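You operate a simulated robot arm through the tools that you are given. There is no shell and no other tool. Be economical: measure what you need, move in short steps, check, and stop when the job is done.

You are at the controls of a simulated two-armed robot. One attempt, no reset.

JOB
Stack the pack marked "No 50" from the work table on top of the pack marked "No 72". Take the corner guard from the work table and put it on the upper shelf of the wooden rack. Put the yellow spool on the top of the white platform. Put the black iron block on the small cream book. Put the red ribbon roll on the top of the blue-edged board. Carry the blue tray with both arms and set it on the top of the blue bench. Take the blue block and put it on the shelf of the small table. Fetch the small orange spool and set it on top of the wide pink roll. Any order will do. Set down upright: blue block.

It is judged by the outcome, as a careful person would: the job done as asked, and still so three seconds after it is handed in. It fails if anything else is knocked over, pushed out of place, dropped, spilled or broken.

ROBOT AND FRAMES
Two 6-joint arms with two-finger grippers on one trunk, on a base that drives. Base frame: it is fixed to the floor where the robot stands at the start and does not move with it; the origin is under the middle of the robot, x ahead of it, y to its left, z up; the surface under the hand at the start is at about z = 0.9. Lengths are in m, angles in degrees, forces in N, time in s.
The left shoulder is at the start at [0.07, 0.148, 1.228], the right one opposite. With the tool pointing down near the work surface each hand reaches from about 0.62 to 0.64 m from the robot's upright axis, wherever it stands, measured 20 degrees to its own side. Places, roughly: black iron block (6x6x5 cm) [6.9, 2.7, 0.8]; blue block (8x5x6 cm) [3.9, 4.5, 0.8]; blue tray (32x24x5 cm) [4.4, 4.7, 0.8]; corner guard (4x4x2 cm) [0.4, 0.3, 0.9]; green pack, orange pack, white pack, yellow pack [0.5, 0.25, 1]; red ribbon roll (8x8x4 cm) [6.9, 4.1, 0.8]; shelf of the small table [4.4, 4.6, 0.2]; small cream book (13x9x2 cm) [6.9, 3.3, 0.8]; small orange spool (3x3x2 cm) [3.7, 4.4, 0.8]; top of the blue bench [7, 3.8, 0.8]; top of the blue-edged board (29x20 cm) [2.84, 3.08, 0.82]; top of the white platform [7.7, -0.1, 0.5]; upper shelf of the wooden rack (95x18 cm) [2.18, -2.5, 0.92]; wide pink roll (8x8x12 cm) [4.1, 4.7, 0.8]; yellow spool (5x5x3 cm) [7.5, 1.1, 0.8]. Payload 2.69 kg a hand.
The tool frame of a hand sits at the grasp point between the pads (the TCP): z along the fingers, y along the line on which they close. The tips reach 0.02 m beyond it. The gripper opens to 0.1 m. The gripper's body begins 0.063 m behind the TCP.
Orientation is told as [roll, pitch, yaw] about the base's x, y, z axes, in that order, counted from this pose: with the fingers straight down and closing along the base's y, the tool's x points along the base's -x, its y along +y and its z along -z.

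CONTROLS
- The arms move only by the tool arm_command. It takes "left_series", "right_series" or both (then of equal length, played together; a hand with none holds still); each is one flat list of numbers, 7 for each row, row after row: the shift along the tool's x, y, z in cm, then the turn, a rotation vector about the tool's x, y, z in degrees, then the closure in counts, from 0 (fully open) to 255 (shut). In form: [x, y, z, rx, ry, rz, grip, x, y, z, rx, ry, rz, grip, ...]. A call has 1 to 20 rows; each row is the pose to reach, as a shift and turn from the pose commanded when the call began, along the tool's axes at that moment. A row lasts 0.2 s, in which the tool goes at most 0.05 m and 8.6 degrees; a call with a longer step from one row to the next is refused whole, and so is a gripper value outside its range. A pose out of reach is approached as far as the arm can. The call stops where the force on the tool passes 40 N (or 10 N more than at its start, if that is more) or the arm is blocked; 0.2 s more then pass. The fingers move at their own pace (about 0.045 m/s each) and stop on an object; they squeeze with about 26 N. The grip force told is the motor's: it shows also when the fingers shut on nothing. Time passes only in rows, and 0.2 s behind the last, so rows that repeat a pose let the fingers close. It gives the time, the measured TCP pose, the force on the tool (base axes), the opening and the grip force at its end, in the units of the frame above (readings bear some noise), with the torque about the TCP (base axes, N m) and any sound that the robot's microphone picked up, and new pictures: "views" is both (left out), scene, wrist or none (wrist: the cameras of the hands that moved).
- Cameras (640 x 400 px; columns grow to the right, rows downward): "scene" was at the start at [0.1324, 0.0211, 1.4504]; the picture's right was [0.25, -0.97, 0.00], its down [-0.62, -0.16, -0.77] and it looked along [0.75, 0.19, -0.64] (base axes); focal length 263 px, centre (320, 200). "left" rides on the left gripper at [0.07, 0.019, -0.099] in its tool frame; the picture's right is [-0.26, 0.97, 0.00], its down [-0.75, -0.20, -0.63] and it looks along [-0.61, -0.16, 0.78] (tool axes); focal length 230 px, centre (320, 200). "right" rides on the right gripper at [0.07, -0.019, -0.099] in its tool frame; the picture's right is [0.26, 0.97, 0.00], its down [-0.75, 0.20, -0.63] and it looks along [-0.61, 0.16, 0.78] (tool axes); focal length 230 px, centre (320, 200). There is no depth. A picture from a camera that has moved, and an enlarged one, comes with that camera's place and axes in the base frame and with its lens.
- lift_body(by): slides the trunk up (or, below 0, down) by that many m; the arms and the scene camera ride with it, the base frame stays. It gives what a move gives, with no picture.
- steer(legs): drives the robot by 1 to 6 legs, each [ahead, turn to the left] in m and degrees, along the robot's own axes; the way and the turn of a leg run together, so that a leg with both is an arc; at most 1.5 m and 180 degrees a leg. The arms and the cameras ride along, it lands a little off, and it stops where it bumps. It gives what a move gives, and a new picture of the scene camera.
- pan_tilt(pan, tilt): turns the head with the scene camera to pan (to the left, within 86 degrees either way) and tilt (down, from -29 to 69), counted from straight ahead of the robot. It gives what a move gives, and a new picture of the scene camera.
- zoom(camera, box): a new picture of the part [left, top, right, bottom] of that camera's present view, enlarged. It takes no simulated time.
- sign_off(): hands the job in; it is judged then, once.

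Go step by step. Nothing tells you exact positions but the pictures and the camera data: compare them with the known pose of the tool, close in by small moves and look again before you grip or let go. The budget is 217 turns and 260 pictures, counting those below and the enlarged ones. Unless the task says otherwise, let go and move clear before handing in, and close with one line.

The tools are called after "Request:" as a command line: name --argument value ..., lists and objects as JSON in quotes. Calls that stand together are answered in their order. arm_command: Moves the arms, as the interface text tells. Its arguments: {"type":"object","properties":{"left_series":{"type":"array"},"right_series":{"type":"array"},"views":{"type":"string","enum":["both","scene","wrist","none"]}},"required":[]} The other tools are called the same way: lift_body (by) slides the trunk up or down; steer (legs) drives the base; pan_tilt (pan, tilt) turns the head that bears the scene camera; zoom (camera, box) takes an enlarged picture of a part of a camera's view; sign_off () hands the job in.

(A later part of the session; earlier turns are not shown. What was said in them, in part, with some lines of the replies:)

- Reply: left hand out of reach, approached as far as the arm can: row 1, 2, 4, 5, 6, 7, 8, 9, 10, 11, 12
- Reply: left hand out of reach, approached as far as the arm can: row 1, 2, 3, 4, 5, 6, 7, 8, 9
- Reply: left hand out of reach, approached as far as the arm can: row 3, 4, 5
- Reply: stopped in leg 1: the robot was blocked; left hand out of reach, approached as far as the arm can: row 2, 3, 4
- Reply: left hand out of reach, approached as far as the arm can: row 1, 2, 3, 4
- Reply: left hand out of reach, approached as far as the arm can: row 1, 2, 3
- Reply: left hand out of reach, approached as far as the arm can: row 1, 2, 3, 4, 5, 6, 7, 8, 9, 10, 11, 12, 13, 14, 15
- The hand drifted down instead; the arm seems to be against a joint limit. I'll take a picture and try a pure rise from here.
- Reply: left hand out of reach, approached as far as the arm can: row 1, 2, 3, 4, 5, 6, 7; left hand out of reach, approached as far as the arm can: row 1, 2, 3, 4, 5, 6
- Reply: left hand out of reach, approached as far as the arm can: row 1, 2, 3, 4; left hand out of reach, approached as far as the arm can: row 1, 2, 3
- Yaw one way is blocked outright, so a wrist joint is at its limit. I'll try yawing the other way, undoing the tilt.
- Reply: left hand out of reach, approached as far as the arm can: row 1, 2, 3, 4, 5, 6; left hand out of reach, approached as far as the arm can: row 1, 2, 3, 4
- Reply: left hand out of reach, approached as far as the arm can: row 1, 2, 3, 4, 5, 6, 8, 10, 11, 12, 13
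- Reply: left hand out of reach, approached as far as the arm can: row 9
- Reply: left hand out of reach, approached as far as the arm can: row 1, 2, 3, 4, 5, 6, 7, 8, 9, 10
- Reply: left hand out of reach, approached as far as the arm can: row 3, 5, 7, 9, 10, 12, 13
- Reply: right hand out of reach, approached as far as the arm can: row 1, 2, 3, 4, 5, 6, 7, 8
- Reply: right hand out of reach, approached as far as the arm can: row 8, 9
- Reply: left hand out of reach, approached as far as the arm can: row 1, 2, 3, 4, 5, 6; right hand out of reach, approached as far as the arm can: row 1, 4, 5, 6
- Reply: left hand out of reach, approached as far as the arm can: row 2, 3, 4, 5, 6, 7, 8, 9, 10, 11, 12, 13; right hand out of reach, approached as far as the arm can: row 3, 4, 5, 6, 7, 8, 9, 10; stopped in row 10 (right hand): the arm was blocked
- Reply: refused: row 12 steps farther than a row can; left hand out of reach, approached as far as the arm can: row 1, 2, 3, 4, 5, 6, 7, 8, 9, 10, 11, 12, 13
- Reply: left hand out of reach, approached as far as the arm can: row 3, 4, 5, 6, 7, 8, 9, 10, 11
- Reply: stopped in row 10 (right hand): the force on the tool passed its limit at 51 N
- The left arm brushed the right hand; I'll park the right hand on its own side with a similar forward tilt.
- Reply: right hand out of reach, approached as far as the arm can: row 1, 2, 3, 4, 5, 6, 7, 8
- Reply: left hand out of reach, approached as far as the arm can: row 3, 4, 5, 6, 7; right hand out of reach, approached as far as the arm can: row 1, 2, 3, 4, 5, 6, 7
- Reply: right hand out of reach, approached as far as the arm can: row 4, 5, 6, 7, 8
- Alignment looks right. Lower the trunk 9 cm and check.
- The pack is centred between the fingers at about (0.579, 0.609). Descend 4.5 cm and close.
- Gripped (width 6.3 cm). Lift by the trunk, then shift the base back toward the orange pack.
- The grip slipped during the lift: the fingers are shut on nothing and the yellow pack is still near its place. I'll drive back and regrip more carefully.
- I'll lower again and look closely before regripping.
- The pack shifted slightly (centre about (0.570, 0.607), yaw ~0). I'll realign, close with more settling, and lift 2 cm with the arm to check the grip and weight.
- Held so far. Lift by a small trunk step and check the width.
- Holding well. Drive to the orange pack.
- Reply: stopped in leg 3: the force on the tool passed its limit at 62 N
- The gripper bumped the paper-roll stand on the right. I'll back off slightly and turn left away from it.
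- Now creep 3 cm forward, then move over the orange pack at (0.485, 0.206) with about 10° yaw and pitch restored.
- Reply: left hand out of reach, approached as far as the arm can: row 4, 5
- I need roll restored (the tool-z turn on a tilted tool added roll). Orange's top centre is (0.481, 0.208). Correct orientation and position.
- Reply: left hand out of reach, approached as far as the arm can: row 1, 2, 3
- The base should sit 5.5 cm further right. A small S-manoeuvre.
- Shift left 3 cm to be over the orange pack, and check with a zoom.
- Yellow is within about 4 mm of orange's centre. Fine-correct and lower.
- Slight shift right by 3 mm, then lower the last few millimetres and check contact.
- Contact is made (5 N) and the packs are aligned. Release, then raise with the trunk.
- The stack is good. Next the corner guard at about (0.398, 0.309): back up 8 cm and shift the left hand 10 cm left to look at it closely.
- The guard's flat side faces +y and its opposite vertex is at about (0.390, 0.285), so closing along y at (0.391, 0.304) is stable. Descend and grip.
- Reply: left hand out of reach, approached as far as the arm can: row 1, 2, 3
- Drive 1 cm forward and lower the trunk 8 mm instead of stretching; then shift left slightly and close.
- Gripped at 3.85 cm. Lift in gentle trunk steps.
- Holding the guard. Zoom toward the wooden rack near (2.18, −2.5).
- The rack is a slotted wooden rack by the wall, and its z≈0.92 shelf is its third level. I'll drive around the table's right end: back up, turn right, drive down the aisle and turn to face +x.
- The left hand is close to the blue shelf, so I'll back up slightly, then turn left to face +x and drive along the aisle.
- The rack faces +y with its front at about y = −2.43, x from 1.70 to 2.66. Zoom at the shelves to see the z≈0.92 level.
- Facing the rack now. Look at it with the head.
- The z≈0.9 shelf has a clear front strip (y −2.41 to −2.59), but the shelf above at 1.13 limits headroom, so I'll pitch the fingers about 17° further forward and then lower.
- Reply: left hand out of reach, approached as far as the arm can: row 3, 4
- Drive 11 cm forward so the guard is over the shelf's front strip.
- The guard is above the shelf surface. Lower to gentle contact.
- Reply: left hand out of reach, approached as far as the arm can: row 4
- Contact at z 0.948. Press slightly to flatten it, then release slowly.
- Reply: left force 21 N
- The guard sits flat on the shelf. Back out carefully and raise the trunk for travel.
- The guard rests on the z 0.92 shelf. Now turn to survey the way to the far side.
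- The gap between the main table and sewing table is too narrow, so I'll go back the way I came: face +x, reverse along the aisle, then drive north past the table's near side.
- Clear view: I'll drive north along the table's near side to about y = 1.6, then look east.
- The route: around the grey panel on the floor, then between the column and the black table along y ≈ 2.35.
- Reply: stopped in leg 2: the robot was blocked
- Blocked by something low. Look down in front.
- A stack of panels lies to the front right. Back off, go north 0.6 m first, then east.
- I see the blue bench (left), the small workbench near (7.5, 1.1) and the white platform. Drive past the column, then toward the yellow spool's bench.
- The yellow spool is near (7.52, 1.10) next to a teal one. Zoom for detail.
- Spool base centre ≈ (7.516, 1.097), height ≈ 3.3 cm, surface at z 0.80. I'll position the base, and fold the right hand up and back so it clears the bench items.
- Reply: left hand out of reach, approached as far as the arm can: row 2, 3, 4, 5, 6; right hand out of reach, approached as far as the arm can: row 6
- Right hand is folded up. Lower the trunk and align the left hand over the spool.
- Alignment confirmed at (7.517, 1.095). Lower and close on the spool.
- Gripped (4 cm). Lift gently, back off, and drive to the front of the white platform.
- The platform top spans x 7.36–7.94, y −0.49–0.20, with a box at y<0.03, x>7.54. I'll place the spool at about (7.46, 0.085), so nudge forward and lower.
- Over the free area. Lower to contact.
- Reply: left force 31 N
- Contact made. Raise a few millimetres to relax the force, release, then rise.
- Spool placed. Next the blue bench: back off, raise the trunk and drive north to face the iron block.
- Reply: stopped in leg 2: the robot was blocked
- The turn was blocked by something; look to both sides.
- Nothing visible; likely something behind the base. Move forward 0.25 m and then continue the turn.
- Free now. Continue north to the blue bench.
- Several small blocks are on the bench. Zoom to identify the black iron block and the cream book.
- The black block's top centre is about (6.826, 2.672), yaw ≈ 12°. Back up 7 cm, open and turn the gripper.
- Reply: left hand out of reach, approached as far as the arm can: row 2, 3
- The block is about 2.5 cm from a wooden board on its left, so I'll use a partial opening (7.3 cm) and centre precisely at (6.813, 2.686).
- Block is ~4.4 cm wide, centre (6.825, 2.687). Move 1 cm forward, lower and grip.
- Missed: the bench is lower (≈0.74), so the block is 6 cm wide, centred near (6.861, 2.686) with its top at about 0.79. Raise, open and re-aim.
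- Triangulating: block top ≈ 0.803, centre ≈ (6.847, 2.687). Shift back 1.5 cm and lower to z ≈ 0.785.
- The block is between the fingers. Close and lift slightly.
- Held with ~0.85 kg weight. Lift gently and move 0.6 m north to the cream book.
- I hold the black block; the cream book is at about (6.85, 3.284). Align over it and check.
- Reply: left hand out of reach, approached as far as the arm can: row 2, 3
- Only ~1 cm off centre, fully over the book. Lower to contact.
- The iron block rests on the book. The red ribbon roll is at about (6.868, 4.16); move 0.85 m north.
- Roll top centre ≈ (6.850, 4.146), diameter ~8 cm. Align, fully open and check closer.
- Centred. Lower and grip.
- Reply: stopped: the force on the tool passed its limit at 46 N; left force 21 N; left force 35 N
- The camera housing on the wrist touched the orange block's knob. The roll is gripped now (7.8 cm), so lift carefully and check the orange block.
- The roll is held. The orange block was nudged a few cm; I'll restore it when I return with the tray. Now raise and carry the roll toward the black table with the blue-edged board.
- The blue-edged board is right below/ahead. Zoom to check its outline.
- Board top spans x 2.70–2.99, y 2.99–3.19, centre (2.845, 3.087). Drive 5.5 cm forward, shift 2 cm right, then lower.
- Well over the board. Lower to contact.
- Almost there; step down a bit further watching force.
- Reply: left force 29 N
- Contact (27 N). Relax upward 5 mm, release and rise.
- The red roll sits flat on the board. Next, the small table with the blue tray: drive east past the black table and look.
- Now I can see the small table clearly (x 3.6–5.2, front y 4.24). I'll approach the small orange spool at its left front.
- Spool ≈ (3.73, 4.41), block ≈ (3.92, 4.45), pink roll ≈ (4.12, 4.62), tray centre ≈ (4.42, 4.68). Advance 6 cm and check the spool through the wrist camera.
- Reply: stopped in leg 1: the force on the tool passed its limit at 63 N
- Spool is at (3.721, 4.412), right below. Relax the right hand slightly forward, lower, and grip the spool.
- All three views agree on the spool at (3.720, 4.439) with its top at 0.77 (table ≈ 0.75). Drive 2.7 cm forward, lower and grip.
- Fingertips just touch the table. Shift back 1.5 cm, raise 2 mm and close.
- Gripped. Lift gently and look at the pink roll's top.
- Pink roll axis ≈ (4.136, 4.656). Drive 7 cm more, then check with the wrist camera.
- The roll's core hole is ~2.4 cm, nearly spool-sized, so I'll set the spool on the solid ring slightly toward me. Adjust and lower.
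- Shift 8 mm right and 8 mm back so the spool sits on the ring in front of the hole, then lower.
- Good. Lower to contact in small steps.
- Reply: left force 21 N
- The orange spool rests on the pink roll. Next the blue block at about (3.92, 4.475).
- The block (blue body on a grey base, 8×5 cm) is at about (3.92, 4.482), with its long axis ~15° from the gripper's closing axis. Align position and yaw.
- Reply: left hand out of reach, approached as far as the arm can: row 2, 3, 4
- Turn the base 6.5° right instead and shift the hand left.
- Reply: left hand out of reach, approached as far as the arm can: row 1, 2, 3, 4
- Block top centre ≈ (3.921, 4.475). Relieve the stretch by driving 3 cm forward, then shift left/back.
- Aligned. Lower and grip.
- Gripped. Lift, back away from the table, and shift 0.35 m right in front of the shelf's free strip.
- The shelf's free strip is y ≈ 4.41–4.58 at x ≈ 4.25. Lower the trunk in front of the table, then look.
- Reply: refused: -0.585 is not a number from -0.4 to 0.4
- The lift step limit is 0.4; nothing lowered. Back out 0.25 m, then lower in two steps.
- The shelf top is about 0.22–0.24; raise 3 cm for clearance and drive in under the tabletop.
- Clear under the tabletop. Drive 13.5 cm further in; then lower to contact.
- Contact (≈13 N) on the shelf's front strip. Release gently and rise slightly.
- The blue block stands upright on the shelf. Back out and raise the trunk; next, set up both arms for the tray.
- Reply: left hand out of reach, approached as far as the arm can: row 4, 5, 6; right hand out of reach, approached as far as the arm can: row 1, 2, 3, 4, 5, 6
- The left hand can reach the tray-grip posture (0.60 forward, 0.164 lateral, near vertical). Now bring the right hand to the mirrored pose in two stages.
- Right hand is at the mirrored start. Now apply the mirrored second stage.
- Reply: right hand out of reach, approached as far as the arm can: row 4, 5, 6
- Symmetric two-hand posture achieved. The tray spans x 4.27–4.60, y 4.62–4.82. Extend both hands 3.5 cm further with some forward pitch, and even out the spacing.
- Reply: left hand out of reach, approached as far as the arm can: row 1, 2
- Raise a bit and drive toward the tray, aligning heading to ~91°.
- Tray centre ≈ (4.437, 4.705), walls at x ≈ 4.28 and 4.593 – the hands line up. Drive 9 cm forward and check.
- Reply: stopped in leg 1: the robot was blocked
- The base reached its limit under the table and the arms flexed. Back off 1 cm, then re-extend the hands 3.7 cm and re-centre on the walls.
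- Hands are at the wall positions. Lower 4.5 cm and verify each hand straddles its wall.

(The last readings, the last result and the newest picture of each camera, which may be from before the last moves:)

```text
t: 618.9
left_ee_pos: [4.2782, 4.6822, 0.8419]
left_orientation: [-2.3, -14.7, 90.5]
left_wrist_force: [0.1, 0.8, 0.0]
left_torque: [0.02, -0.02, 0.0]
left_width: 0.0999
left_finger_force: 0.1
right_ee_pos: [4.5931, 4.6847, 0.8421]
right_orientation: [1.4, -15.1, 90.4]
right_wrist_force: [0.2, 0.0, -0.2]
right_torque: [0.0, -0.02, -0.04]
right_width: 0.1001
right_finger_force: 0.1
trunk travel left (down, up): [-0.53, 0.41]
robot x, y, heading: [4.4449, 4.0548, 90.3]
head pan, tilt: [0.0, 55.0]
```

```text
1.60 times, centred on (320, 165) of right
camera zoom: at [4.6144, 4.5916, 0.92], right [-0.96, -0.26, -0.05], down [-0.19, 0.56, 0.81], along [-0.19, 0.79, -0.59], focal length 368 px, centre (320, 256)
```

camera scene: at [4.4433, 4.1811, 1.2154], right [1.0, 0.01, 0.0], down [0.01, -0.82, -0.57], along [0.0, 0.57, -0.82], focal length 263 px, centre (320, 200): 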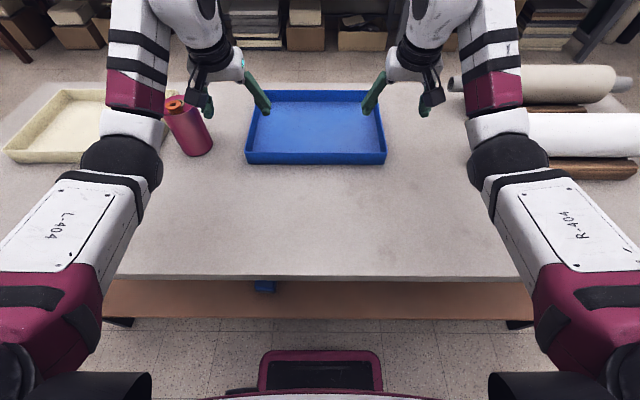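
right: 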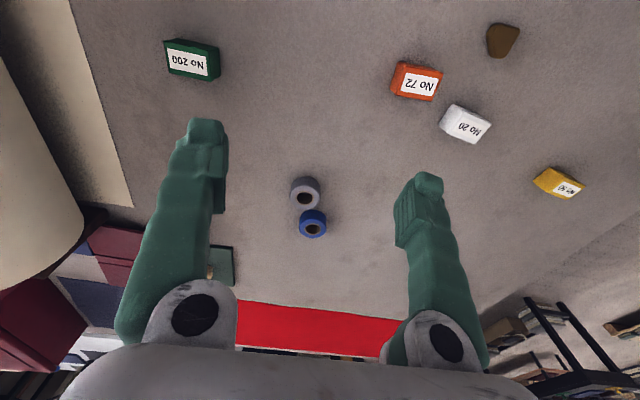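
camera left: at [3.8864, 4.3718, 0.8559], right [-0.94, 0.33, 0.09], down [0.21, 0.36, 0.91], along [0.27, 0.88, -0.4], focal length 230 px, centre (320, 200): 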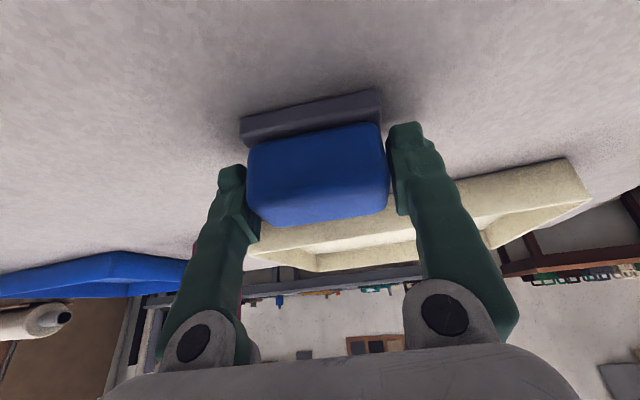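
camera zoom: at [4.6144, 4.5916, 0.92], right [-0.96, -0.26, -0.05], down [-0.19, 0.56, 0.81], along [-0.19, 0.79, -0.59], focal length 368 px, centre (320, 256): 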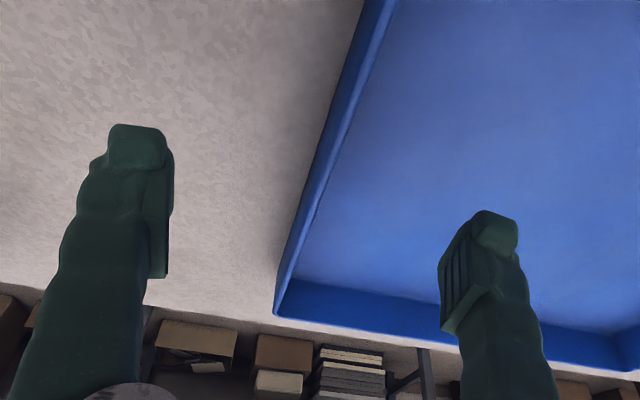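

Both walls are between the fingers. Lower 4.5 cm and close both hands together.

Request:
lift_body --by -0.045

Request:
arm_command --left_series '[0, 0.4, 0, 0, 0, 0, 60, 0, 0.4, 0, 0, 0, 0, 130, 0, 0.4, 0, 0, 0, 0, 200, 0, 0.4, 0, 0, 0, 0, 255, 0, 0.4, 0, 0, 0, 0, 255, 0, 0.4, 0, 0, 0, 0, 255, 0, 0.4, 0, 0, 0, 0, 255]' --right_series '[0, 0, 0, 0, 0, 0, 60, 0, 0, 0, 0, 0, 0, 130, 0, 0, 0, 0, 0, 0, 200, 0, 0, 0, 0, 0, 0, 255, 0, 0, 0, 0, 0, 0, 255, 0, 0, 0, 0, 0, 0, 255, 0, 0, 0, 0, 0, 0, 255]' --views "scene"

```text
t: 619.8
left_ee_pos: [4.2789, 4.6814, 0.7968]
left_orientation: [-2.3, -14.8, 90.6]
left_wrist_force: [-0.8, -0.3, -0.2]
left_torque: [-0.02, -0.01, 0.0]
left_width: 0.1001
left_finger_force: 0.1
right_ee_pos: [4.5924, 4.6848, 0.7979]
right_orientation: [1.4, -15.1, 90.4]
right_wrist_force: [1.1, 0.5, -0.3]
right_torque: [-0.04, -0.05, 0.05]
right_width: 0.1
right_finger_force: 0.1
trunk travel left (down, up): [-0.485, 0.455]
robot x, y, heading: [4.4444, 4.0585, 90.6]
head pan, tilt: [0.0, 55.0]
```

```text
t: 621.4
left_ee_pos: [4.2761, 4.6816, 0.7958]
left_orientation: [-2.4, -14.6, 90.5]
left_wrist_force: [7.1, -0.3, 0.0]
left_torque: [0.0, -0.05, -0.14]
left_width: 0.0061
left_finger_force: 26.0
right_ee_pos: [4.5925, 4.6857, 0.7963]
right_orientation: [1.3, -15.2, 90.3]
right_wrist_force: [-7.6, 1.1, -0.7]
right_torque: [-0.06, 0.09, -0.09]
right_width: 0.006
right_finger_force: 25.9
trunk travel left (down, up): [-0.485, 0.455]
robot x, y, heading: [4.4447, 4.0545, 90.6]
head pan, tilt: [0.0, 55.0]
camera scene: at [4.4433, 4.1798, 1.1286], right [1.0, 0.01, 0.0], down [0.01, -0.82, -0.57], along [0.0, 0.57, -0.82], focal length 263 px, centre (320, 200)
```

scene: 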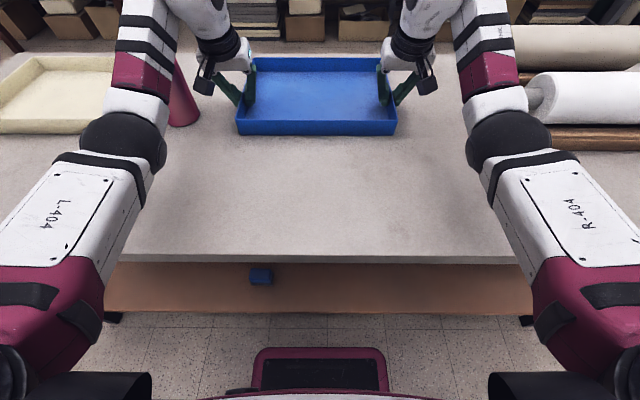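

Both hands grip the walls (6 mm). Lift slowly.

Request:
lift_body --by 0.03

Request:
lift_body --by 0.06

Request:
zoom --camera "scene" --box '[0, 0, 640, 400]'

```text
t: 622.1
left_ee_pos: [4.274, 4.6828, 0.8246]
left_orientation: [-2.4, -14.6, 90.5]
left_wrist_force: [13.7, -0.4, -2.4]
left_torque: [-0.06, -0.01, -0.1]
left_width: 0.006
left_finger_force: 25.6
right_ee_pos: [4.5919, 4.6849, 0.8259]
right_orientation: [1.5, -15.0, 90.4]
right_wrist_force: [-13.2, 0.6, -1.7]
right_torque: [-0.03, 0.13, -0.02]
right_width: 0.0063
right_finger_force: 26.0
trunk travel left (down, up): [-0.515, 0.425]
robot x, y, heading: [4.4489, 4.0595, 90.6]
head pan, tilt: [0.0, 55.0]
```

```text
t: 623.1
left_ee_pos: [4.275, 4.6821, 0.886]
left_orientation: [-2.4, -14.6, 90.6]
left_wrist_force: [16.6, 0.1, -1.9]
left_torque: [-0.01, -0.12, -0.09]
left_width: 0.0061
left_finger_force: 25.8
right_ee_pos: [4.5912, 4.6855, 0.8861]
right_orientation: [1.5, -15.0, 90.4]
right_wrist_force: [-17.2, 0.0, -0.5]
right_torque: [-0.01, 0.18, -0.05]
right_width: 0.0059
right_finger_force: 26.2
trunk travel left (down, up): [-0.575, 0.365]
robot x, y, heading: [4.4422, 4.0603, 90.1]
head pan, tilt: [0.0, 55.0]
```

```text
1.00 times, centred on (320, 200) of scene (not enlarged: the box is as wide or as high as the picture)
camera zoom: at [4.4433, 4.1802, 1.2186], right [1.0, 0.01, 0.0], down [0.01, -0.82, -0.57], along [0.0, 0.57, -0.82], focal length 263 px, centre (320, 200)
```

zoom: 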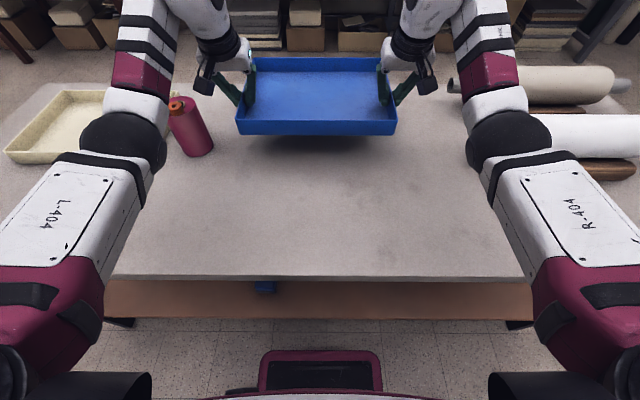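

Tray is level and lifted. Relax the sideways tension a bit, raise, and back away.

Request:
arm_command --left_series '[0, -0.2, 0, 0, 0, 0, 255, 0, -0.4, 0, 0, 0, 0, 255]' --right_series '[0, 0, 0, 0, 0, 0, 255, 0, 0, 0, 0, 0, 0, 255]' --views "none"

Request:
lift_body --by 0.07

Request:
steer --legs '[[-0.5, 0]]'

```text
t: 623.7
left_ee_pos: [4.278, 4.6826, 0.8856]
left_orientation: [-2.2, -14.6, 90.7]
left_wrist_force: [6.3, -0.5, -1.5]
left_torque: [-0.02, -0.01, -0.15]
left_width: 0.006
left_finger_force: 26.0
right_ee_pos: [4.595, 4.6849, 0.8851]
right_orientation: [1.3, -15.0, 90.2]
right_wrist_force: [-6.4, 0.2, -1.0]
right_torque: [-0.06, 0.05, -0.02]
right_width: 0.0062
right_finger_force: 25.5
trunk travel left (down, up): [-0.575, 0.365]
robot x, y, heading: [4.4429, 4.056, 90.5]
head pan, tilt: [0.0, 55.0]
```

```text
t: 624.8
left_ee_pos: [4.278, 4.6828, 0.9547]
left_orientation: [-2.2, -14.6, 90.7]
left_wrist_force: [-7.2, -0.5, -2.0]
left_torque: [-0.07, 0.15, -0.19]
left_width: 0.0061
left_finger_force: 26.0
right_ee_pos: [4.594, 4.6863, 0.9555]
right_orientation: [1.3, -15.0, 90.1]
right_wrist_force: [7.6, 1.6, -1.1]
right_torque: [-0.02, -0.03, -0.11]
right_width: 0.0061
right_finger_force: 26.1
trunk travel left (down, up): [-0.645, 0.295]
robot x, y, heading: [4.4464, 4.055, 90.0]
head pan, tilt: [0.0, 55.0]
```

```text
t: 627.7
left_ee_pos: [4.2772, 4.181, 0.9552]
left_orientation: [-2.1, -14.6, 91.3]
left_wrist_force: [-20.9, -1.0, -1.0]
left_torque: [-0.04, 0.28, -0.1]
left_width: 0.0059
left_finger_force: 25.7
right_ee_pos: [4.5936, 4.1869, 0.9556]
right_orientation: [1.2, -15.1, 90.9]
right_wrist_force: [20.0, 1.0, -0.5]
right_torque: [-0.07, -0.15, -0.11]
right_width: 0.006
right_finger_force: 25.9
trunk travel left (down, up): [-0.645, 0.295]
robot x, y, heading: [4.4533, 3.5567, 91.2]
head pan, tilt: [0.0, 55.0]
camera scene: at [4.4481, 3.6805, 1.2885], right [1.0, 0.02, 0.0], down [0.01, -0.82, -0.57], along [-0.01, 0.57, -0.82], focal length 263 px, centre (320, 200)
```

scene: 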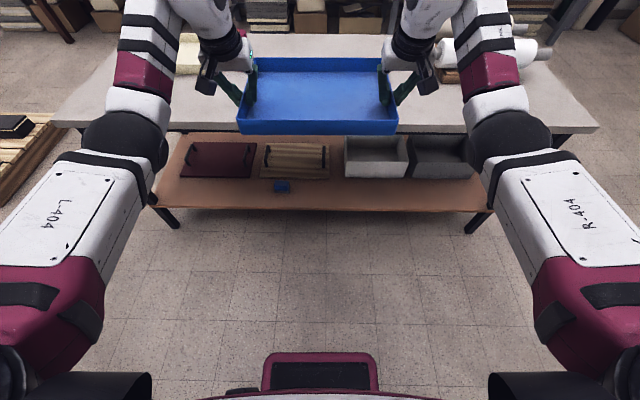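

I'll set the tray in the free area around (7.02, 4.19) on the blue bench. First relax the squeeze, then drive there.

Request:
arm_command --left_series '[0, 0.25, 0, 0, 0, 0, 255, 0, 0.25, 0, 0, 0, 0, 255]' --right_series '[0, 0, 0, 0, 0, 0, 255, 0, 0, 0, 0, 0, 0, 255]' --views "none"

Request:
steer --legs '[[-0.15, 0], [0, -64.4], [1.0, 0]]'

```text
t: 628.3
left_ee_pos: [4.2757, 4.182, 0.9555]
left_orientation: [-2.1, -14.6, 91.2]
left_wrist_force: [9.2, 0.0, -1.3]
left_torque: [-0.03, -0.03, -0.16]
left_width: 0.006
left_finger_force: 26.0
right_ee_pos: [4.5914, 4.1866, 0.9575]
right_orientation: [1.3, -15.2, 91.1]
right_wrist_force: [-8.5, 0.6, -1.4]
right_torque: [-0.04, 0.13, -0.08]
right_width: 0.0061
right_finger_force: 25.6
trunk travel left (down, up): [-0.645, 0.295]
robot x, y, heading: [4.4499, 3.5615, 91.2]
head pan, tilt: [0.0, 55.0]
```

```text
t: 629.5
left_ee_pos: [4.2769, 4.0744, 0.9508]
left_orientation: [-2.4, -12.9, 91.4]
left_wrist_force: [-3.0, -2.0, 0.1]
left_torque: [0.05, 0.1, -0.11]
left_width: 0.006
left_finger_force: 26.4
right_ee_pos: [4.5939, 4.0809, 0.9528]
right_orientation: [1.4, -13.4, 90.6]
right_wrist_force: [2.0, -1.8, 0.5]
right_torque: [0.19, -0.05, -0.07]
right_width: 0.0059
right_finger_force: 26.0
trunk travel left (down, up): [-0.645, 0.295]
robot x, y, heading: [4.4515, 3.4522, 90.8]
head pan, tilt: [0.0, 55.0]
stopped in leg 1: the robot was blocked; the commanded pose is now the measured one
camera scene: at [4.4494, 3.6092, 1.2884], right [1.0, 0.02, 0.0], down [0.01, -0.84, -0.55], along [-0.01, 0.55, -0.84], focal length 263 px, centre (320, 200)
```

scene: 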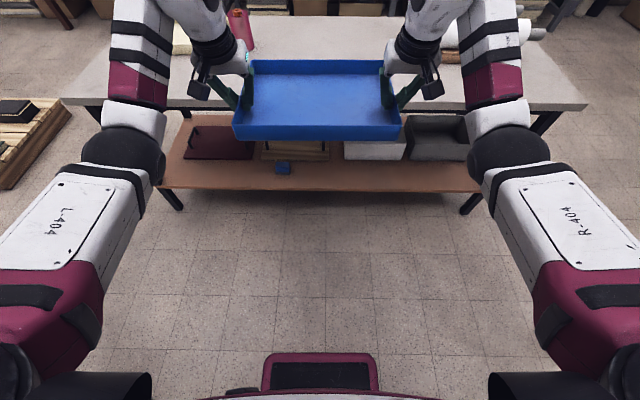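

Odd block, but I'm far enough out. Turn right and proceed.

Request:
steer --legs '[[0, -64]]'

```text
t: 630.4
left_ee_pos: [4.2872, 4.0377, 0.9702]
left_orientation: [-3.0, -17.5, 91.0]
left_wrist_force: [-3.2, -0.2, -2.4]
left_torque: [-0.19, 0.11, -0.15]
left_width: 0.0061
left_finger_force: 26.4
right_ee_pos: [4.6046, 4.0407, 0.9724]
right_orientation: [2.3, -18.4, 89.1]
right_wrist_force: [2.9, 1.0, -1.4]
right_torque: [-0.05, -0.11, 0.21]
right_width: 0.0057
right_finger_force: 25.8
trunk travel left (down, up): [-0.645, 0.295]
robot x, y, heading: [4.4528, 3.4496, 90.3]
head pan, tilt: [0.0, 55.0]
stopped in leg 1: the robot was blocked; the commanded pose is now the measured one
camera scene: at [4.4517, 3.5752, 1.2883], right [1.0, 0.0, 0.0], down [0.0, -0.82, -0.57], along [0.0, 0.57, -0.82], focal length 263 px, centre (320, 200)
```

scene: 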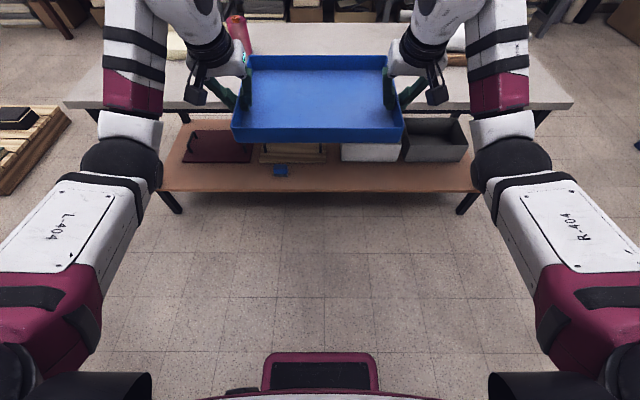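

Blocked again; look around for what is touching.

Request:
pan_tilt --pan -86 --tilt 50

Request:
pan_tilt --pan 86 --tilt 50

```text
t: 632.0
left_ee_pos: [4.2876, 4.0377, 0.9714]
left_orientation: [-2.9, -17.3, 90.9]
left_wrist_force: [-8.6, -0.3, -1.4]
left_torque: [-0.07, 0.13, -0.18]
left_width: 0.006
left_finger_force: 25.6
right_ee_pos: [4.6037, 4.0406, 0.9737]
right_orientation: [2.3, -18.2, 89.1]
right_wrist_force: [9.2, 0.0, -1.5]
right_torque: [-0.04, -0.16, 0.14]
right_width: 0.0061
right_finger_force: 25.7
trunk travel left (down, up): [-0.645, 0.295]
robot x, y, heading: [4.4493, 3.454, 90.3]
head pan, tilt: [-85.9, 50.0]
camera scene: at [4.5288, 3.5059, 1.2952], right [0.07, -1.0, 0.0], down [-0.76, -0.06, -0.64], along [0.64, 0.05, -0.77], focal length 263 px, centre (320, 200)
```

scene: 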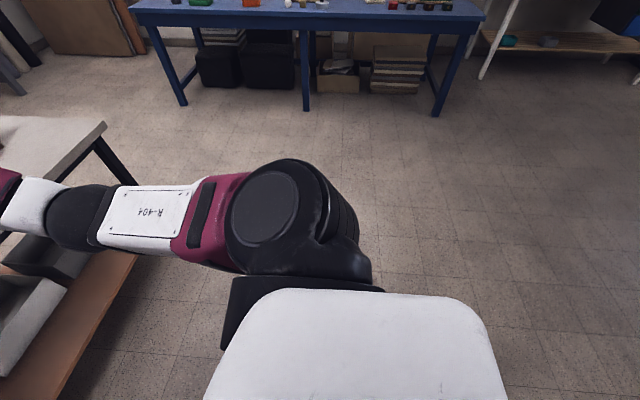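

```text
t: 634.6
left_ee_pos: [4.2879, 4.0368, 0.9713]
left_orientation: [-3.1, -17.2, 90.9]
left_wrist_force: [-14.3, 0.0, -1.9]
left_torque: [-0.04, 0.24, -0.17]
left_width: 0.0058
left_finger_force: 25.9
right_ee_pos: [4.6037, 4.0388, 0.9731]
right_orientation: [2.3, -18.1, 89.3]
right_wrist_force: [15.1, 1.2, -1.8]
right_torque: [-0.03, -0.24, 0.15]
right_width: 0.0059
right_finger_force: 26.0
trunk travel left (down, up): [-0.645, 0.295]
robot x, y, heading: [4.4556, 3.45, 90.2]
head pan, tilt: [85.9, 50.0]
camera scene: at [4.3752, 3.5053, 1.2952], right [0.07, 1.0, 0.0], down [0.76, -0.05, -0.64], along [-0.64, 0.04, -0.77], focal length 263 px, centre (320, 200)
```

scene: 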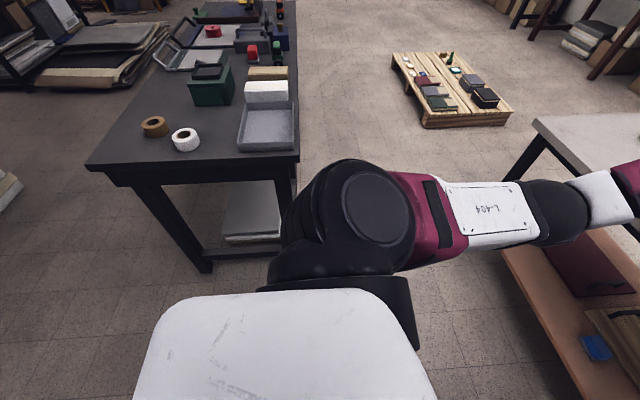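

Nothing visible nearby. Relax the squeeze and retry with a gentle small turn.

Request:
arm_command --left_series '[0, 0.15, 0, 0, 0, 0, 255, 0, 0.25, 0, 0, 0, 0, 255]' --right_series '[0, 0, 0, 0, 0, 0, 255, 0, 0, 0, 0, 0, 0, 255]' --views "none"

Request:
steer --legs '[[0.05, 0], [0, -15]]'

```text
t: 635.2
left_ee_pos: [4.2878, 4.037, 0.9712]
left_orientation: [-3.0, -17.3, 91.0]
left_wrist_force: [-13.5, -0.2, -2.4]
left_torque: [-0.09, 0.19, -0.11]
left_width: 0.0061
left_finger_force: 26.4
right_ee_pos: [4.6035, 4.0405, 0.9723]
right_orientation: [2.3, -18.1, 89.3]
right_wrist_force: [13.9, 0.2, -0.8]
right_torque: [-0.05, -0.22, 0.15]
right_width: 0.006
right_finger_force: 26.0
trunk travel left (down, up): [-0.645, 0.295]
robot x, y, heading: [4.4564, 3.4485, 90.3]
head pan, tilt: [85.9, 50.0]
```

```text
t: 637.0
left_ee_pos: [4.4413, 4.1131, 0.9715]
left_orientation: [-3.8, -17.6, 76.3]
left_wrist_force: [-1.9, 4.4, -2.7]
left_torque: [-0.28, 0.14, -0.24]
left_width: 0.0059
left_finger_force: 25.9
right_ee_pos: [4.7488, 4.0344, 0.972]
right_orientation: [3.0, -18.5, 74.7]
right_wrist_force: [4.0, 3.3, -1.9]
right_torque: [-0.34, 0.07, 0.25]
right_width: 0.006
right_finger_force: 26.0
trunk travel left (down, up): [-0.645, 0.295]
robot x, y, heading: [4.453, 3.4995, 75.7]
head pan, tilt: [85.9, 50.0]
camera scene: at [4.3895, 3.5673, 1.2955], right [0.32, 0.95, 0.0], down [0.73, -0.24, -0.64], along [-0.61, 0.21, -0.77], focal length 263 px, centre (320, 200)
```

scene: 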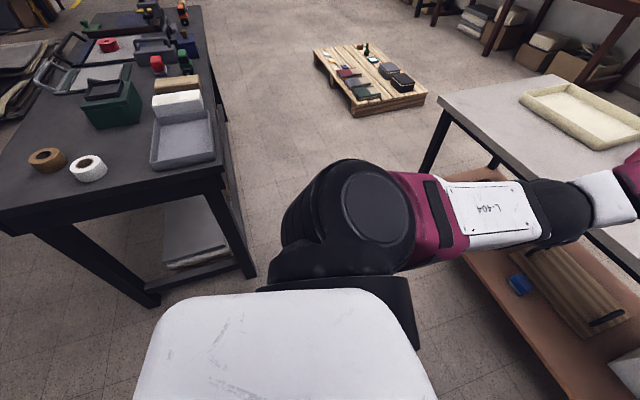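

Small turns work. Continue in small segments.

Request:
steer --legs '[[0, -16], [0, -16], [0, -16]]'

Request:
pan_tilt --pan 0 --tilt 40

```text
t: 640.2
left_ee_pos: [4.9072, 3.9157, 0.9676]
left_orientation: [-3.8, -17.5, 27.7]
left_wrist_force: [2.0, -0.5, -1.4]
left_torque: [0.03, 0.12, -0.11]
left_width: 0.0059
left_finger_force: 25.7
right_ee_pos: [5.053, 3.6351, 0.9689]
right_orientation: [3.0, -18.3, 26.2]
right_wrist_force: [0.4, 0.7, -1.3]
right_torque: [-0.13, 0.07, 0.16]
right_width: 0.0062
right_finger_force: 25.6
trunk travel left (down, up): [-0.645, 0.295]
robot x, y, heading: [4.4488, 3.5005, 27.3]
head pan, tilt: [85.9, 50.0]
camera scene: at [4.4661, 3.5939, 1.2951], right [0.92, 0.39, 0.0], down [0.3, -0.7, -0.64], along [-0.25, 0.59, -0.77], focal length 263 px, centre (320, 200)
```

scene: 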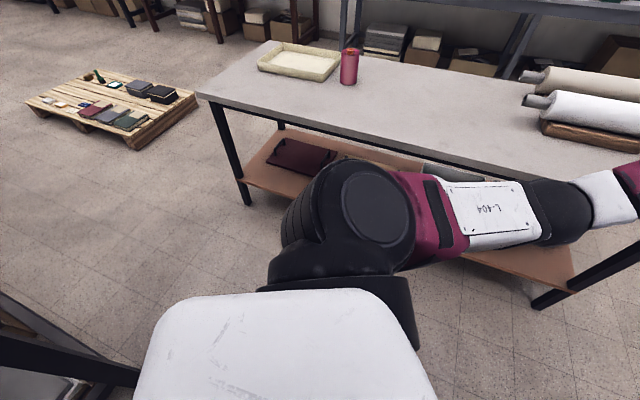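

```text
t: 641.8
left_ee_pos: [4.9083, 3.9153, 0.9678]
left_orientation: [-3.7, -17.4, 27.8]
left_wrist_force: [0.3, 0.2, -0.9]
left_torque: [0.05, 0.03, -0.13]
left_width: 0.0061
left_finger_force: 26.0
right_ee_pos: [5.0535, 3.6348, 0.9688]
right_orientation: [2.9, -18.4, 26.4]
right_wrist_force: [0.6, -0.6, -1.2]
right_torque: [-0.07, 0.01, 0.16]
right_width: 0.006
right_finger_force: 25.9
trunk travel left (down, up): [-0.645, 0.295]
robot x, y, heading: [4.4492, 3.4998, 27.5]
head pan, tilt: [0.0, 40.0]
camera scene: at [4.5726, 3.5612, 1.3093], right [0.46, -0.89, 0.0], down [-0.57, -0.29, -0.77], along [0.68, 0.35, -0.64], focal length 263 px, centre (320, 200)
```

scene: 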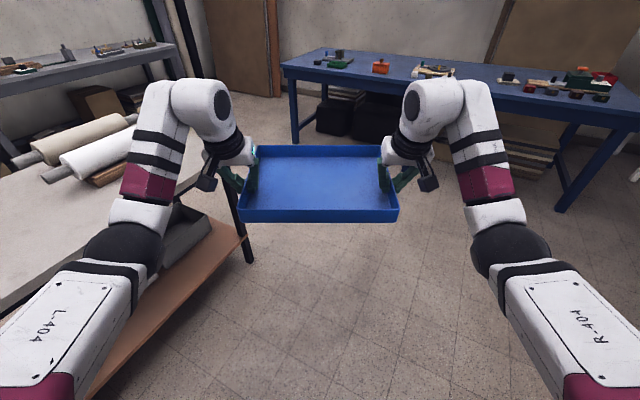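

Drive diagonally to the bench in moderate legs.

Request:
steer --legs '[[0, -3.5], [0.5, 0], [0.6, 0], [0.5, 0]]'

Request:
steer --legs '[[0, -12], [0, -12]]'

```text
t: 650.6
left_ee_pos: [6.3935, 4.5166, 0.9679]
left_orientation: [-3.7, -17.4, 24.2]
left_wrist_force: [-0.4, 0.1, -1.3]
left_torque: [0.07, 0.08, -0.17]
left_width: 0.0059
left_finger_force: 26.2
right_ee_pos: [6.5227, 4.228, 0.9701]
right_orientation: [3.0, -18.3, 22.8]
right_wrist_force: [0.9, -0.2, -0.3]
right_torque: [-0.06, 0.05, 0.15]
right_width: 0.0058
right_finger_force: 26.2
trunk travel left (down, up): [-0.645, 0.295]
robot x, y, heading: [5.9166, 4.1307, 23.8]
head pan, tilt: [0.0, 40.0]
camera scene: at [6.0369, 4.1837, 1.3094], right [0.4, -0.92, 0.0], down [-0.59, -0.26, -0.77], along [0.7, 0.31, -0.64], focal length 263 px, centre (320, 200)
```

scene: 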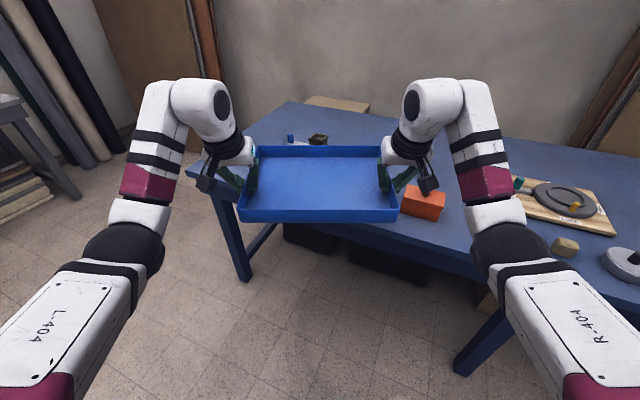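

```text
t: 652.6
left_ee_pos: [6.5102, 4.2874, 0.9686]
left_orientation: [-3.7, -17.3, 0.3]
left_wrist_force: [0.1, -0.4, -1.9]
left_torque: [0.12, 0.09, -0.11]
left_width: 0.0061
left_finger_force: 26.0
right_ee_pos: [6.5112, 3.9711, 0.9704]
right_orientation: [3.1, -18.3, -1.3]
right_wrist_force: [0.5, -0.4, -1.7]
right_torque: [-0.07, 0.04, 0.22]
right_width: 0.0058
right_finger_force: 25.4
trunk travel left (down, up): [-0.645, 0.295]
robot x, y, heading: [5.9124, 4.1264, -0.1]
head pan, tilt: [0.0, 40.0]
camera scene: at [6.0491, 4.1285, 1.3093], right [0.0, -1.0, 0.0], down [-0.64, 0.0, -0.77], along [0.77, 0.0, -0.64], focal length 263 px, centre (320, 200)
```

scene: 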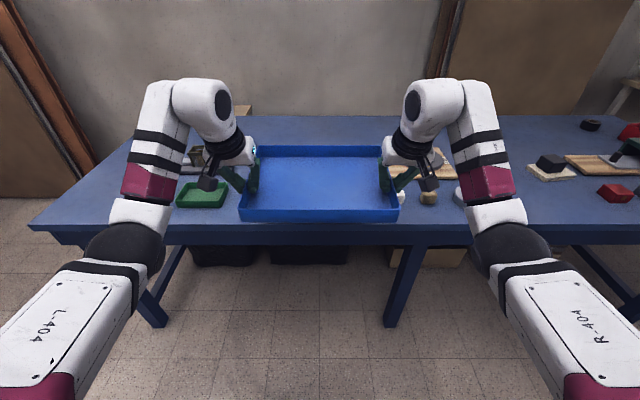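

Position: shift 6 cm left and move forward over the bench.

Request:
steer --legs '[[0, 7.2], [0.25, 0], [0.245, 0], [0, -7.2]]'

Request:
pan_tilt --pan 0 --tilt 55

```text
t: 657.0
left_ee_pos: [7.005, 4.346, 0.9689]
left_orientation: [-3.8, -17.4, -0.1]
left_wrist_force: [0.2, 0.1, -1.7]
left_torque: [0.08, 0.09, -0.07]
left_width: 0.006
left_finger_force: 26.4
right_ee_pos: [7.0019, 4.0284, 0.9704]
right_orientation: [3.1, -18.4, -1.5]
right_wrist_force: [-0.8, -1.2, -0.9]
right_torque: [-0.08, -0.07, 0.22]
right_width: 0.006
right_finger_force: 25.9
trunk travel left (down, up): [-0.645, 0.295]
robot x, y, heading: [6.4096, 4.1894, -0.3]
head pan, tilt: [0.0, 40.0]
camera scene: at [6.5416, 4.1898, 1.3096], right [-0.01, -1.0, 0.0], down [-0.64, 0.0, -0.77], along [0.77, -0.01, -0.64], focal length 263 px, centre (320, 200)
```

scene: 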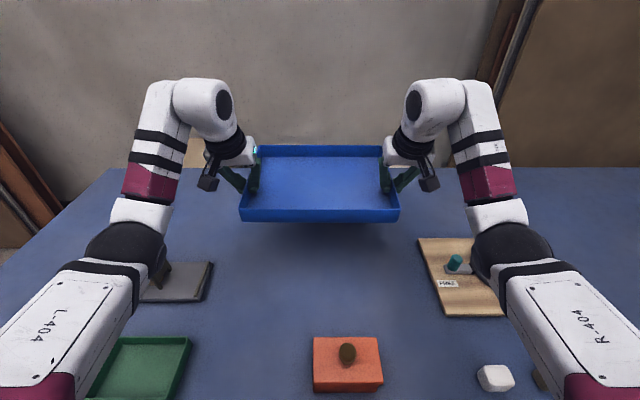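

```text
t: 657.8
left_ee_pos: [7.0069, 4.3427, 0.9684]
left_orientation: [-3.7, -17.4, -0.1]
left_wrist_force: [0.5, 0.4, -1.3]
left_torque: [0.07, 0.02, -0.15]
left_width: 0.0061
left_finger_force: 25.8
right_ee_pos: [7.0061, 4.0264, 0.9697]
right_orientation: [3.0, -18.3, -1.6]
right_wrist_force: [-0.4, -0.9, 0.5]
right_torque: [-0.07, 0.02, 0.18]
right_width: 0.0058
right_finger_force: 26.0
trunk travel left (down, up): [-0.645, 0.295]
robot x, y, heading: [6.4092, 4.1886, -0.3]
head pan, tilt: [0.0, 55.0]
camera scene: at [6.5314, 4.1868, 1.2887], right [-0.01, -1.0, 0.0], down [-0.82, 0.01, -0.57], along [0.57, 0.0, -0.82], focal length 263 px, centre (320, 200)
```

scene: 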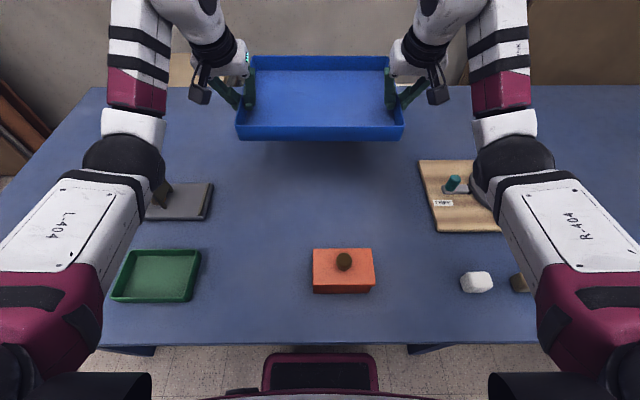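

Clear space under the tray. Level the tray (pitch +3°), then lower most of the way.

Request:
arm_command --left_series '[0, 0, 0, 0, 1, 0, 255, 0, 0, 0, 0, 2, 0, 255, 0, 0, 0, 0, 2.9, 0, 255]' --right_series '[0, 0, 0, 0, 1, 0, 255, 0, 0, 0, 0, 2, 0, 255, 0, 0, 0, 0, 2.9, 0, 255]' --views "none"

Request:
lift_body --by -0.08

Request:
lift_body --by -0.06

Request:
zoom --camera "scene" --box '[0, 0, 640, 400]'

```text
t: 658.6
left_ee_pos: [7.0089, 4.3434, 0.9667]
left_orientation: [-3.7, -14.5, -0.2]
left_wrist_force: [0.8, 1.5, -0.7]
left_torque: [0.09, 0.14, -0.06]
left_width: 0.006
left_finger_force: 26.1
right_ee_pos: [7.0082, 4.0276, 0.9679]
right_orientation: [3.1, -15.4, -1.4]
right_wrist_force: [-0.4, -1.0, -1.4]
right_torque: [-0.1, -0.03, 0.17]
right_width: 0.0064
right_finger_force: 26.7
trunk travel left (down, up): [-0.645, 0.295]
robot x, y, heading: [6.4083, 4.1885, -0.2]
head pan, tilt: [0.0, 55.0]
```

```text
t: 659.7
left_ee_pos: [7.0088, 4.344, 0.8879]
left_orientation: [-3.7, -14.4, -0.2]
left_wrist_force: [0.2, 2.8, -2.3]
left_torque: [0.08, 0.01, -0.02]
left_width: 0.006
left_finger_force: 25.8
right_ee_pos: [7.0072, 4.027, 0.8893]
right_orientation: [3.0, -15.4, -1.4]
right_wrist_force: [-0.8, -2.9, -0.7]
right_torque: [-0.1, 0.09, 0.16]
right_width: 0.0059
right_finger_force: 25.1
trunk travel left (down, up): [-0.565, 0.375]
robot x, y, heading: [6.4089, 4.1919, -0.6]
head pan, tilt: [0.0, 55.0]
```

```text
t: 660.7
left_ee_pos: [7.0091, 4.344, 0.8275]
left_orientation: [-3.7, -14.5, -0.2]
left_wrist_force: [-0.1, 4.6, -1.0]
left_torque: [0.09, 0.02, -0.08]
left_width: 0.0062
left_finger_force: 26.2
right_ee_pos: [7.0077, 4.0277, 0.829]
right_orientation: [3.1, -15.3, -1.5]
right_wrist_force: [0.1, -2.8, -1.1]
right_torque: [-0.11, 0.05, 0.14]
right_width: 0.006
right_finger_force: 26.1
trunk travel left (down, up): [-0.505, 0.435]
robot x, y, heading: [6.4091, 4.1882, -0.3]
head pan, tilt: [0.0, 55.0]
```

```text
1.00 times, centred on (320, 200) of scene (not enlarged: the box is as wide or as high as the picture)
camera zoom: at [6.5308, 4.1878, 1.1487], right [-0.01, -1.0, 0.0], down [-0.82, 0.0, -0.57], along [0.57, 0.0, -0.82], focal length 263 px, centre (320, 200)
```

zoom: 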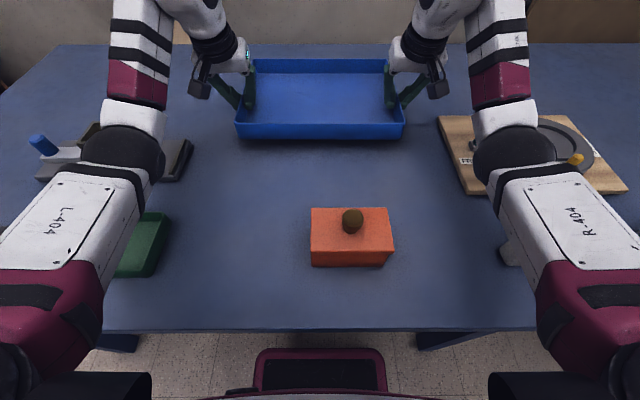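

Lower the last 3 cm carefully.

Request:
lift_body --by -0.022

Request:
lift_body --by -0.008

```text
t: 661.4
left_ee_pos: [7.0076, 4.3456, 0.8055]
left_orientation: [-3.7, -14.5, -0.3]
left_wrist_force: [0.7, 5.1, -1.2]
left_torque: [0.07, 0.03, -0.03]
left_width: 0.0061
left_finger_force: 26.0
right_ee_pos: [7.0083, 4.0272, 0.8063]
right_orientation: [3.1, -15.4, -1.4]
right_wrist_force: [-0.8, -5.0, -1.9]
right_torque: [-0.1, 0.01, 0.14]
right_width: 0.0062
right_finger_force: 25.9
trunk travel left (down, up): [-0.483, 0.457]
robot x, y, heading: [6.4076, 4.1899, -0.8]
head pan, tilt: [0.0, 55.0]
```

```text
t: 662.0
left_ee_pos: [7.0079, 4.3444, 0.7976]
left_orientation: [-3.8, -14.5, -0.2]
left_wrist_force: [0.3, 4.7, -1.8]
left_torque: [0.13, 0.04, -0.1]
left_width: 0.0057
left_finger_force: 26.2
right_ee_pos: [7.0086, 4.0283, 0.7989]
right_orientation: [3.2, -15.4, -1.5]
right_wrist_force: [-0.2, -4.3, -0.9]
right_torque: [-0.14, 0.05, 0.14]
right_width: 0.0063
right_finger_force: 26.0
trunk travel left (down, up): [-0.475, 0.465]
robot x, y, heading: [6.4085, 4.1891, -0.3]
head pan, tilt: [0.0, 55.0]
```

Request:
lift_body --by -0.005

Request:
lift_body --by -0.004

```text
t: 662.5
left_ee_pos: [7.008, 4.3444, 0.7952]
left_orientation: [-3.7, -15.0, -0.2]
left_wrist_force: [5.1, 7.5, 11.9]
left_torque: [0.08, -0.13, -0.07]
left_width: 0.0058
left_finger_force: 25.9
right_ee_pos: [7.0061, 4.027, 0.7976]
right_orientation: [3.1, -15.8, -1.3]
right_wrist_force: [3.0, -7.2, 8.7]
right_torque: [-0.14, -0.14, 0.13]
right_width: 0.0062
right_finger_force: 25.8
trunk travel left (down, up): [-0.47, 0.47]
robot x, y, heading: [6.4093, 4.1865, -0.4]
head pan, tilt: [0.0, 55.0]
```

```text
t: 663.0
left_ee_pos: [7.0054, 4.3435, 0.7947]
left_orientation: [-3.7, -15.3, -0.4]
left_wrist_force: [9.9, 9.7, 24.5]
left_torque: [0.12, -0.26, -0.01]
left_width: 0.0059
left_finger_force: 26.6
right_ee_pos: [7.0056, 4.0277, 0.7964]
right_orientation: [3.1, -16.3, -1.3]
right_wrist_force: [8.3, -10.0, 26.8]
right_torque: [-0.14, -0.21, 0.15]
right_width: 0.006
right_finger_force: 26.2
trunk travel left (down, up): [-0.466, 0.474]
robot x, y, heading: [6.4097, 4.186, -0.6]
head pan, tilt: [0.0, 55.0]
```

The tray is down on the bench. Open both hands and rise.

Request:
arm_command --left_series '[0, 0, 0, 0, 0, 0, 200, 0, 0, 0, 0, 0, 0, 140, 0, 0, 0, 0, 0, 0, 90, 0, 0, 0, 0, 0, 0, 40, 0, 0, 0, 0, 0, 0, 20, 0, 0, 0, 0, 0, 0, 20]' --right_series '[0, 0, 0, 0, 0, 0, 200, 0, 0, 0, 0, 0, 0, 140, 0, 0, 0, 0, 0, 0, 90, 0, 0, 0, 0, 0, 0, 40, 0, 0, 0, 0, 0, 0, 20, 0, 0, 0, 0, 0, 0, 20]' --views "none"

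Request:
lift_body --by 0.16

Request:
zoom --camera "scene" --box '[0, 0, 640, 400]'

```text
t: 664.5
left_ee_pos: [7.0085, 4.3432, 0.7879]
left_orientation: [-3.8, -14.5, -0.3]
left_wrist_force: [0.3, -0.5, 0.4]
left_torque: [0.01, 0.02, 0.0]
left_width: 0.0923
left_finger_force: 0.0
right_ee_pos: [7.0075, 4.0272, 0.7906]
right_orientation: [3.0, -15.5, -1.3]
right_wrist_force: [0.0, 1.0, -0.6]
right_torque: [-0.01, 0.03, 0.0]
right_width: 0.0923
right_finger_force: 0.0
trunk travel left (down, up): [-0.466, 0.474]
robot x, y, heading: [6.4095, 4.1869, -0.2]
head pan, tilt: [0.0, 55.0]
```

```text
t: 666.3
left_ee_pos: [7.0084, 4.3434, 0.9476]
left_orientation: [-3.8, -14.4, -0.3]
left_wrist_force: [-0.3, -0.4, -0.9]
left_torque: [0.01, 0.01, 0.02]
left_width: 0.0922
left_finger_force: 0.0
right_ee_pos: [7.0076, 4.0265, 0.9502]
right_orientation: [3.1, -15.4, -1.3]
right_wrist_force: [0.2, 0.0, -0.5]
right_torque: [0.0, -0.01, -0.01]
right_width: 0.0923
right_finger_force: 0.0
trunk travel left (down, up): [-0.626, 0.314]
robot x, y, heading: [6.4097, 4.1903, -0.2]
head pan, tilt: [0.0, 55.0]
```

```text
1.00 times, centred on (320, 200) of scene (not enlarged: the box is as wide or as high as the picture)
camera zoom: at [6.5308, 4.1878, 1.2696], right [-0.01, -1.0, 0.0], down [-0.82, 0.0, -0.57], along [0.57, 0.0, -0.82], focal length 263 px, centre (320, 200)
```

zoom: 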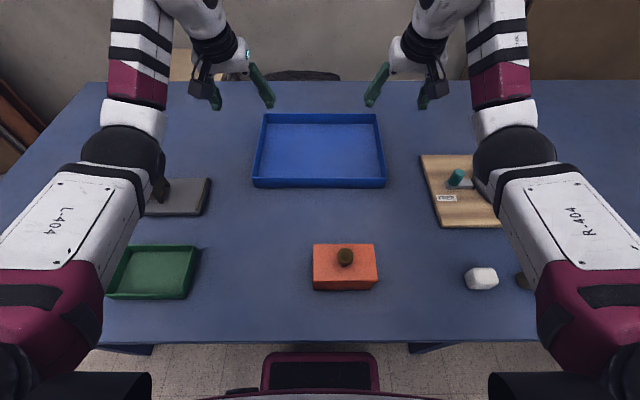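

The tray is set flat on the blue bench, and re-measuring shows the orange block is where it was originally (my earlier estimate had misread the zoom). Back away clear of the bench.

Request:
steer --legs '[[-0.2, 0], [-0.2, 0]]'

```text
t: 668.8
left_ee_pos: [6.7019, 4.3437, 0.9509]
left_orientation: [-4.6, -17.6, 0.0]
left_wrist_force: [-0.5, -0.1, 0.4]
left_torque: [0.06, -0.11, 0.04]
left_width: 0.0925
left_finger_force: 0.0
right_ee_pos: [6.703, 4.0333, 0.9525]
right_orientation: [3.9, -18.5, -1.3]
right_wrist_force: [-0.9, -0.1, 0.1]
right_torque: [-0.07, -0.09, -0.03]
right_width: 0.0923
right_finger_force: 0.1
trunk travel left (down, up): [-0.626, 0.314]
robot x, y, heading: [6.0871, 4.1875, -0.5]
head pan, tilt: [0.0, 55.0]
stopped in leg 2: the robot was blocked; the commanded pose is now the measured one
camera scene: at [6.2481, 4.1896, 1.2694], right [-0.01, -1.0, 0.0], down [-0.84, 0.0, -0.55], along [0.55, 0.0, -0.84], focal length 263 px, centre (320, 200)
```

scene: 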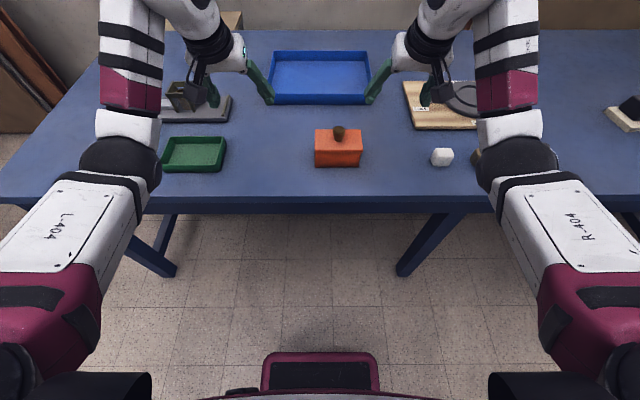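

Hands are clear of everything. One quick look to the sides to make sure nothing is being pushed.

Request:
pan_tilt --pan 86 --tilt 50

Request:
pan_tilt --pan -86 --tilt 40

```text
t: 670.4
left_ee_pos: [6.6732, 4.3443, 0.9582]
left_orientation: [-4.2, -17.6, -0.1]
left_wrist_force: [0.9, -0.1, 0.2]
left_torque: [-0.05, 0.0, 0.0]
left_width: 0.0922
left_finger_force: 0.2
right_ee_pos: [6.6748, 4.0314, 0.9589]
right_orientation: [3.5, -18.5, -1.3]
right_wrist_force: [0.3, -0.1, 0.1]
right_torque: [-0.01, -0.01, 0.0]
right_width: 0.0922
right_finger_force: 0.1
trunk travel left (down, up): [-0.626, 0.314]
robot x, y, heading: [6.0837, 4.1907, -0.2]
head pan, tilt: [85.9, 50.0]
camera scene: at [6.1412, 4.267, 1.2761], right [1.0, -0.08, 0.0], down [-0.06, -0.76, -0.64], along [0.05, 0.64, -0.77], focal length 263 px, centre (320, 200)
```

scene: 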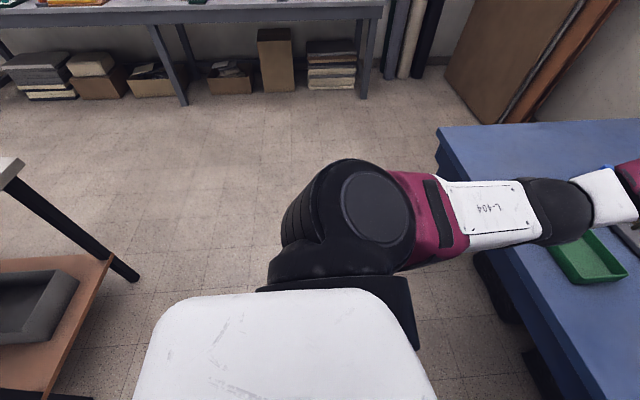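

```text
t: 673.0
left_ee_pos: [6.6726, 4.3449, 0.959]
left_orientation: [-4.2, -17.6, -0.1]
left_wrist_force: [0.5, 0.7, 0.6]
left_torque: [0.03, -0.03, 0.01]
left_width: 0.0922
left_finger_force: 0.1
right_ee_pos: [6.6719, 4.031, 0.9614]
right_orientation: [3.4, -18.6, -1.3]
right_wrist_force: [-0.3, -0.1, 0.0]
right_torque: [-0.01, -0.02, -0.01]
right_width: 0.092
right_finger_force: 0.0
trunk travel left (down, up): [-0.626, 0.314]
robot x, y, heading: [6.0869, 4.1931, -0.1]
head pan, tilt: [-85.9, 40.0]
camera scene: at [6.1401, 4.1054, 1.2904], right [-1.0, -0.07, 0.0], down [-0.04, 0.64, -0.77], along [0.05, -0.76, -0.64], focal length 263 px, centre (320, 200)
```

scene: 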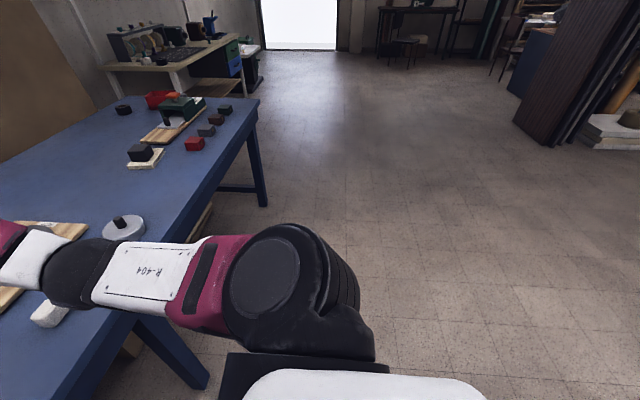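

Everything around is undisturbed, the iron block is on the book, and both hands are empty and clear. Handing in.

Request:
sign_off

```text
The job is handed in.
```

I finished all eight placements and handed the job in, with both hands empty and clear. On the way I bumped a few things with the gripper or base (the paper-roll stand, a low panel stack and table fronts), and a check of the ones I could see showed nothing visibly moved.
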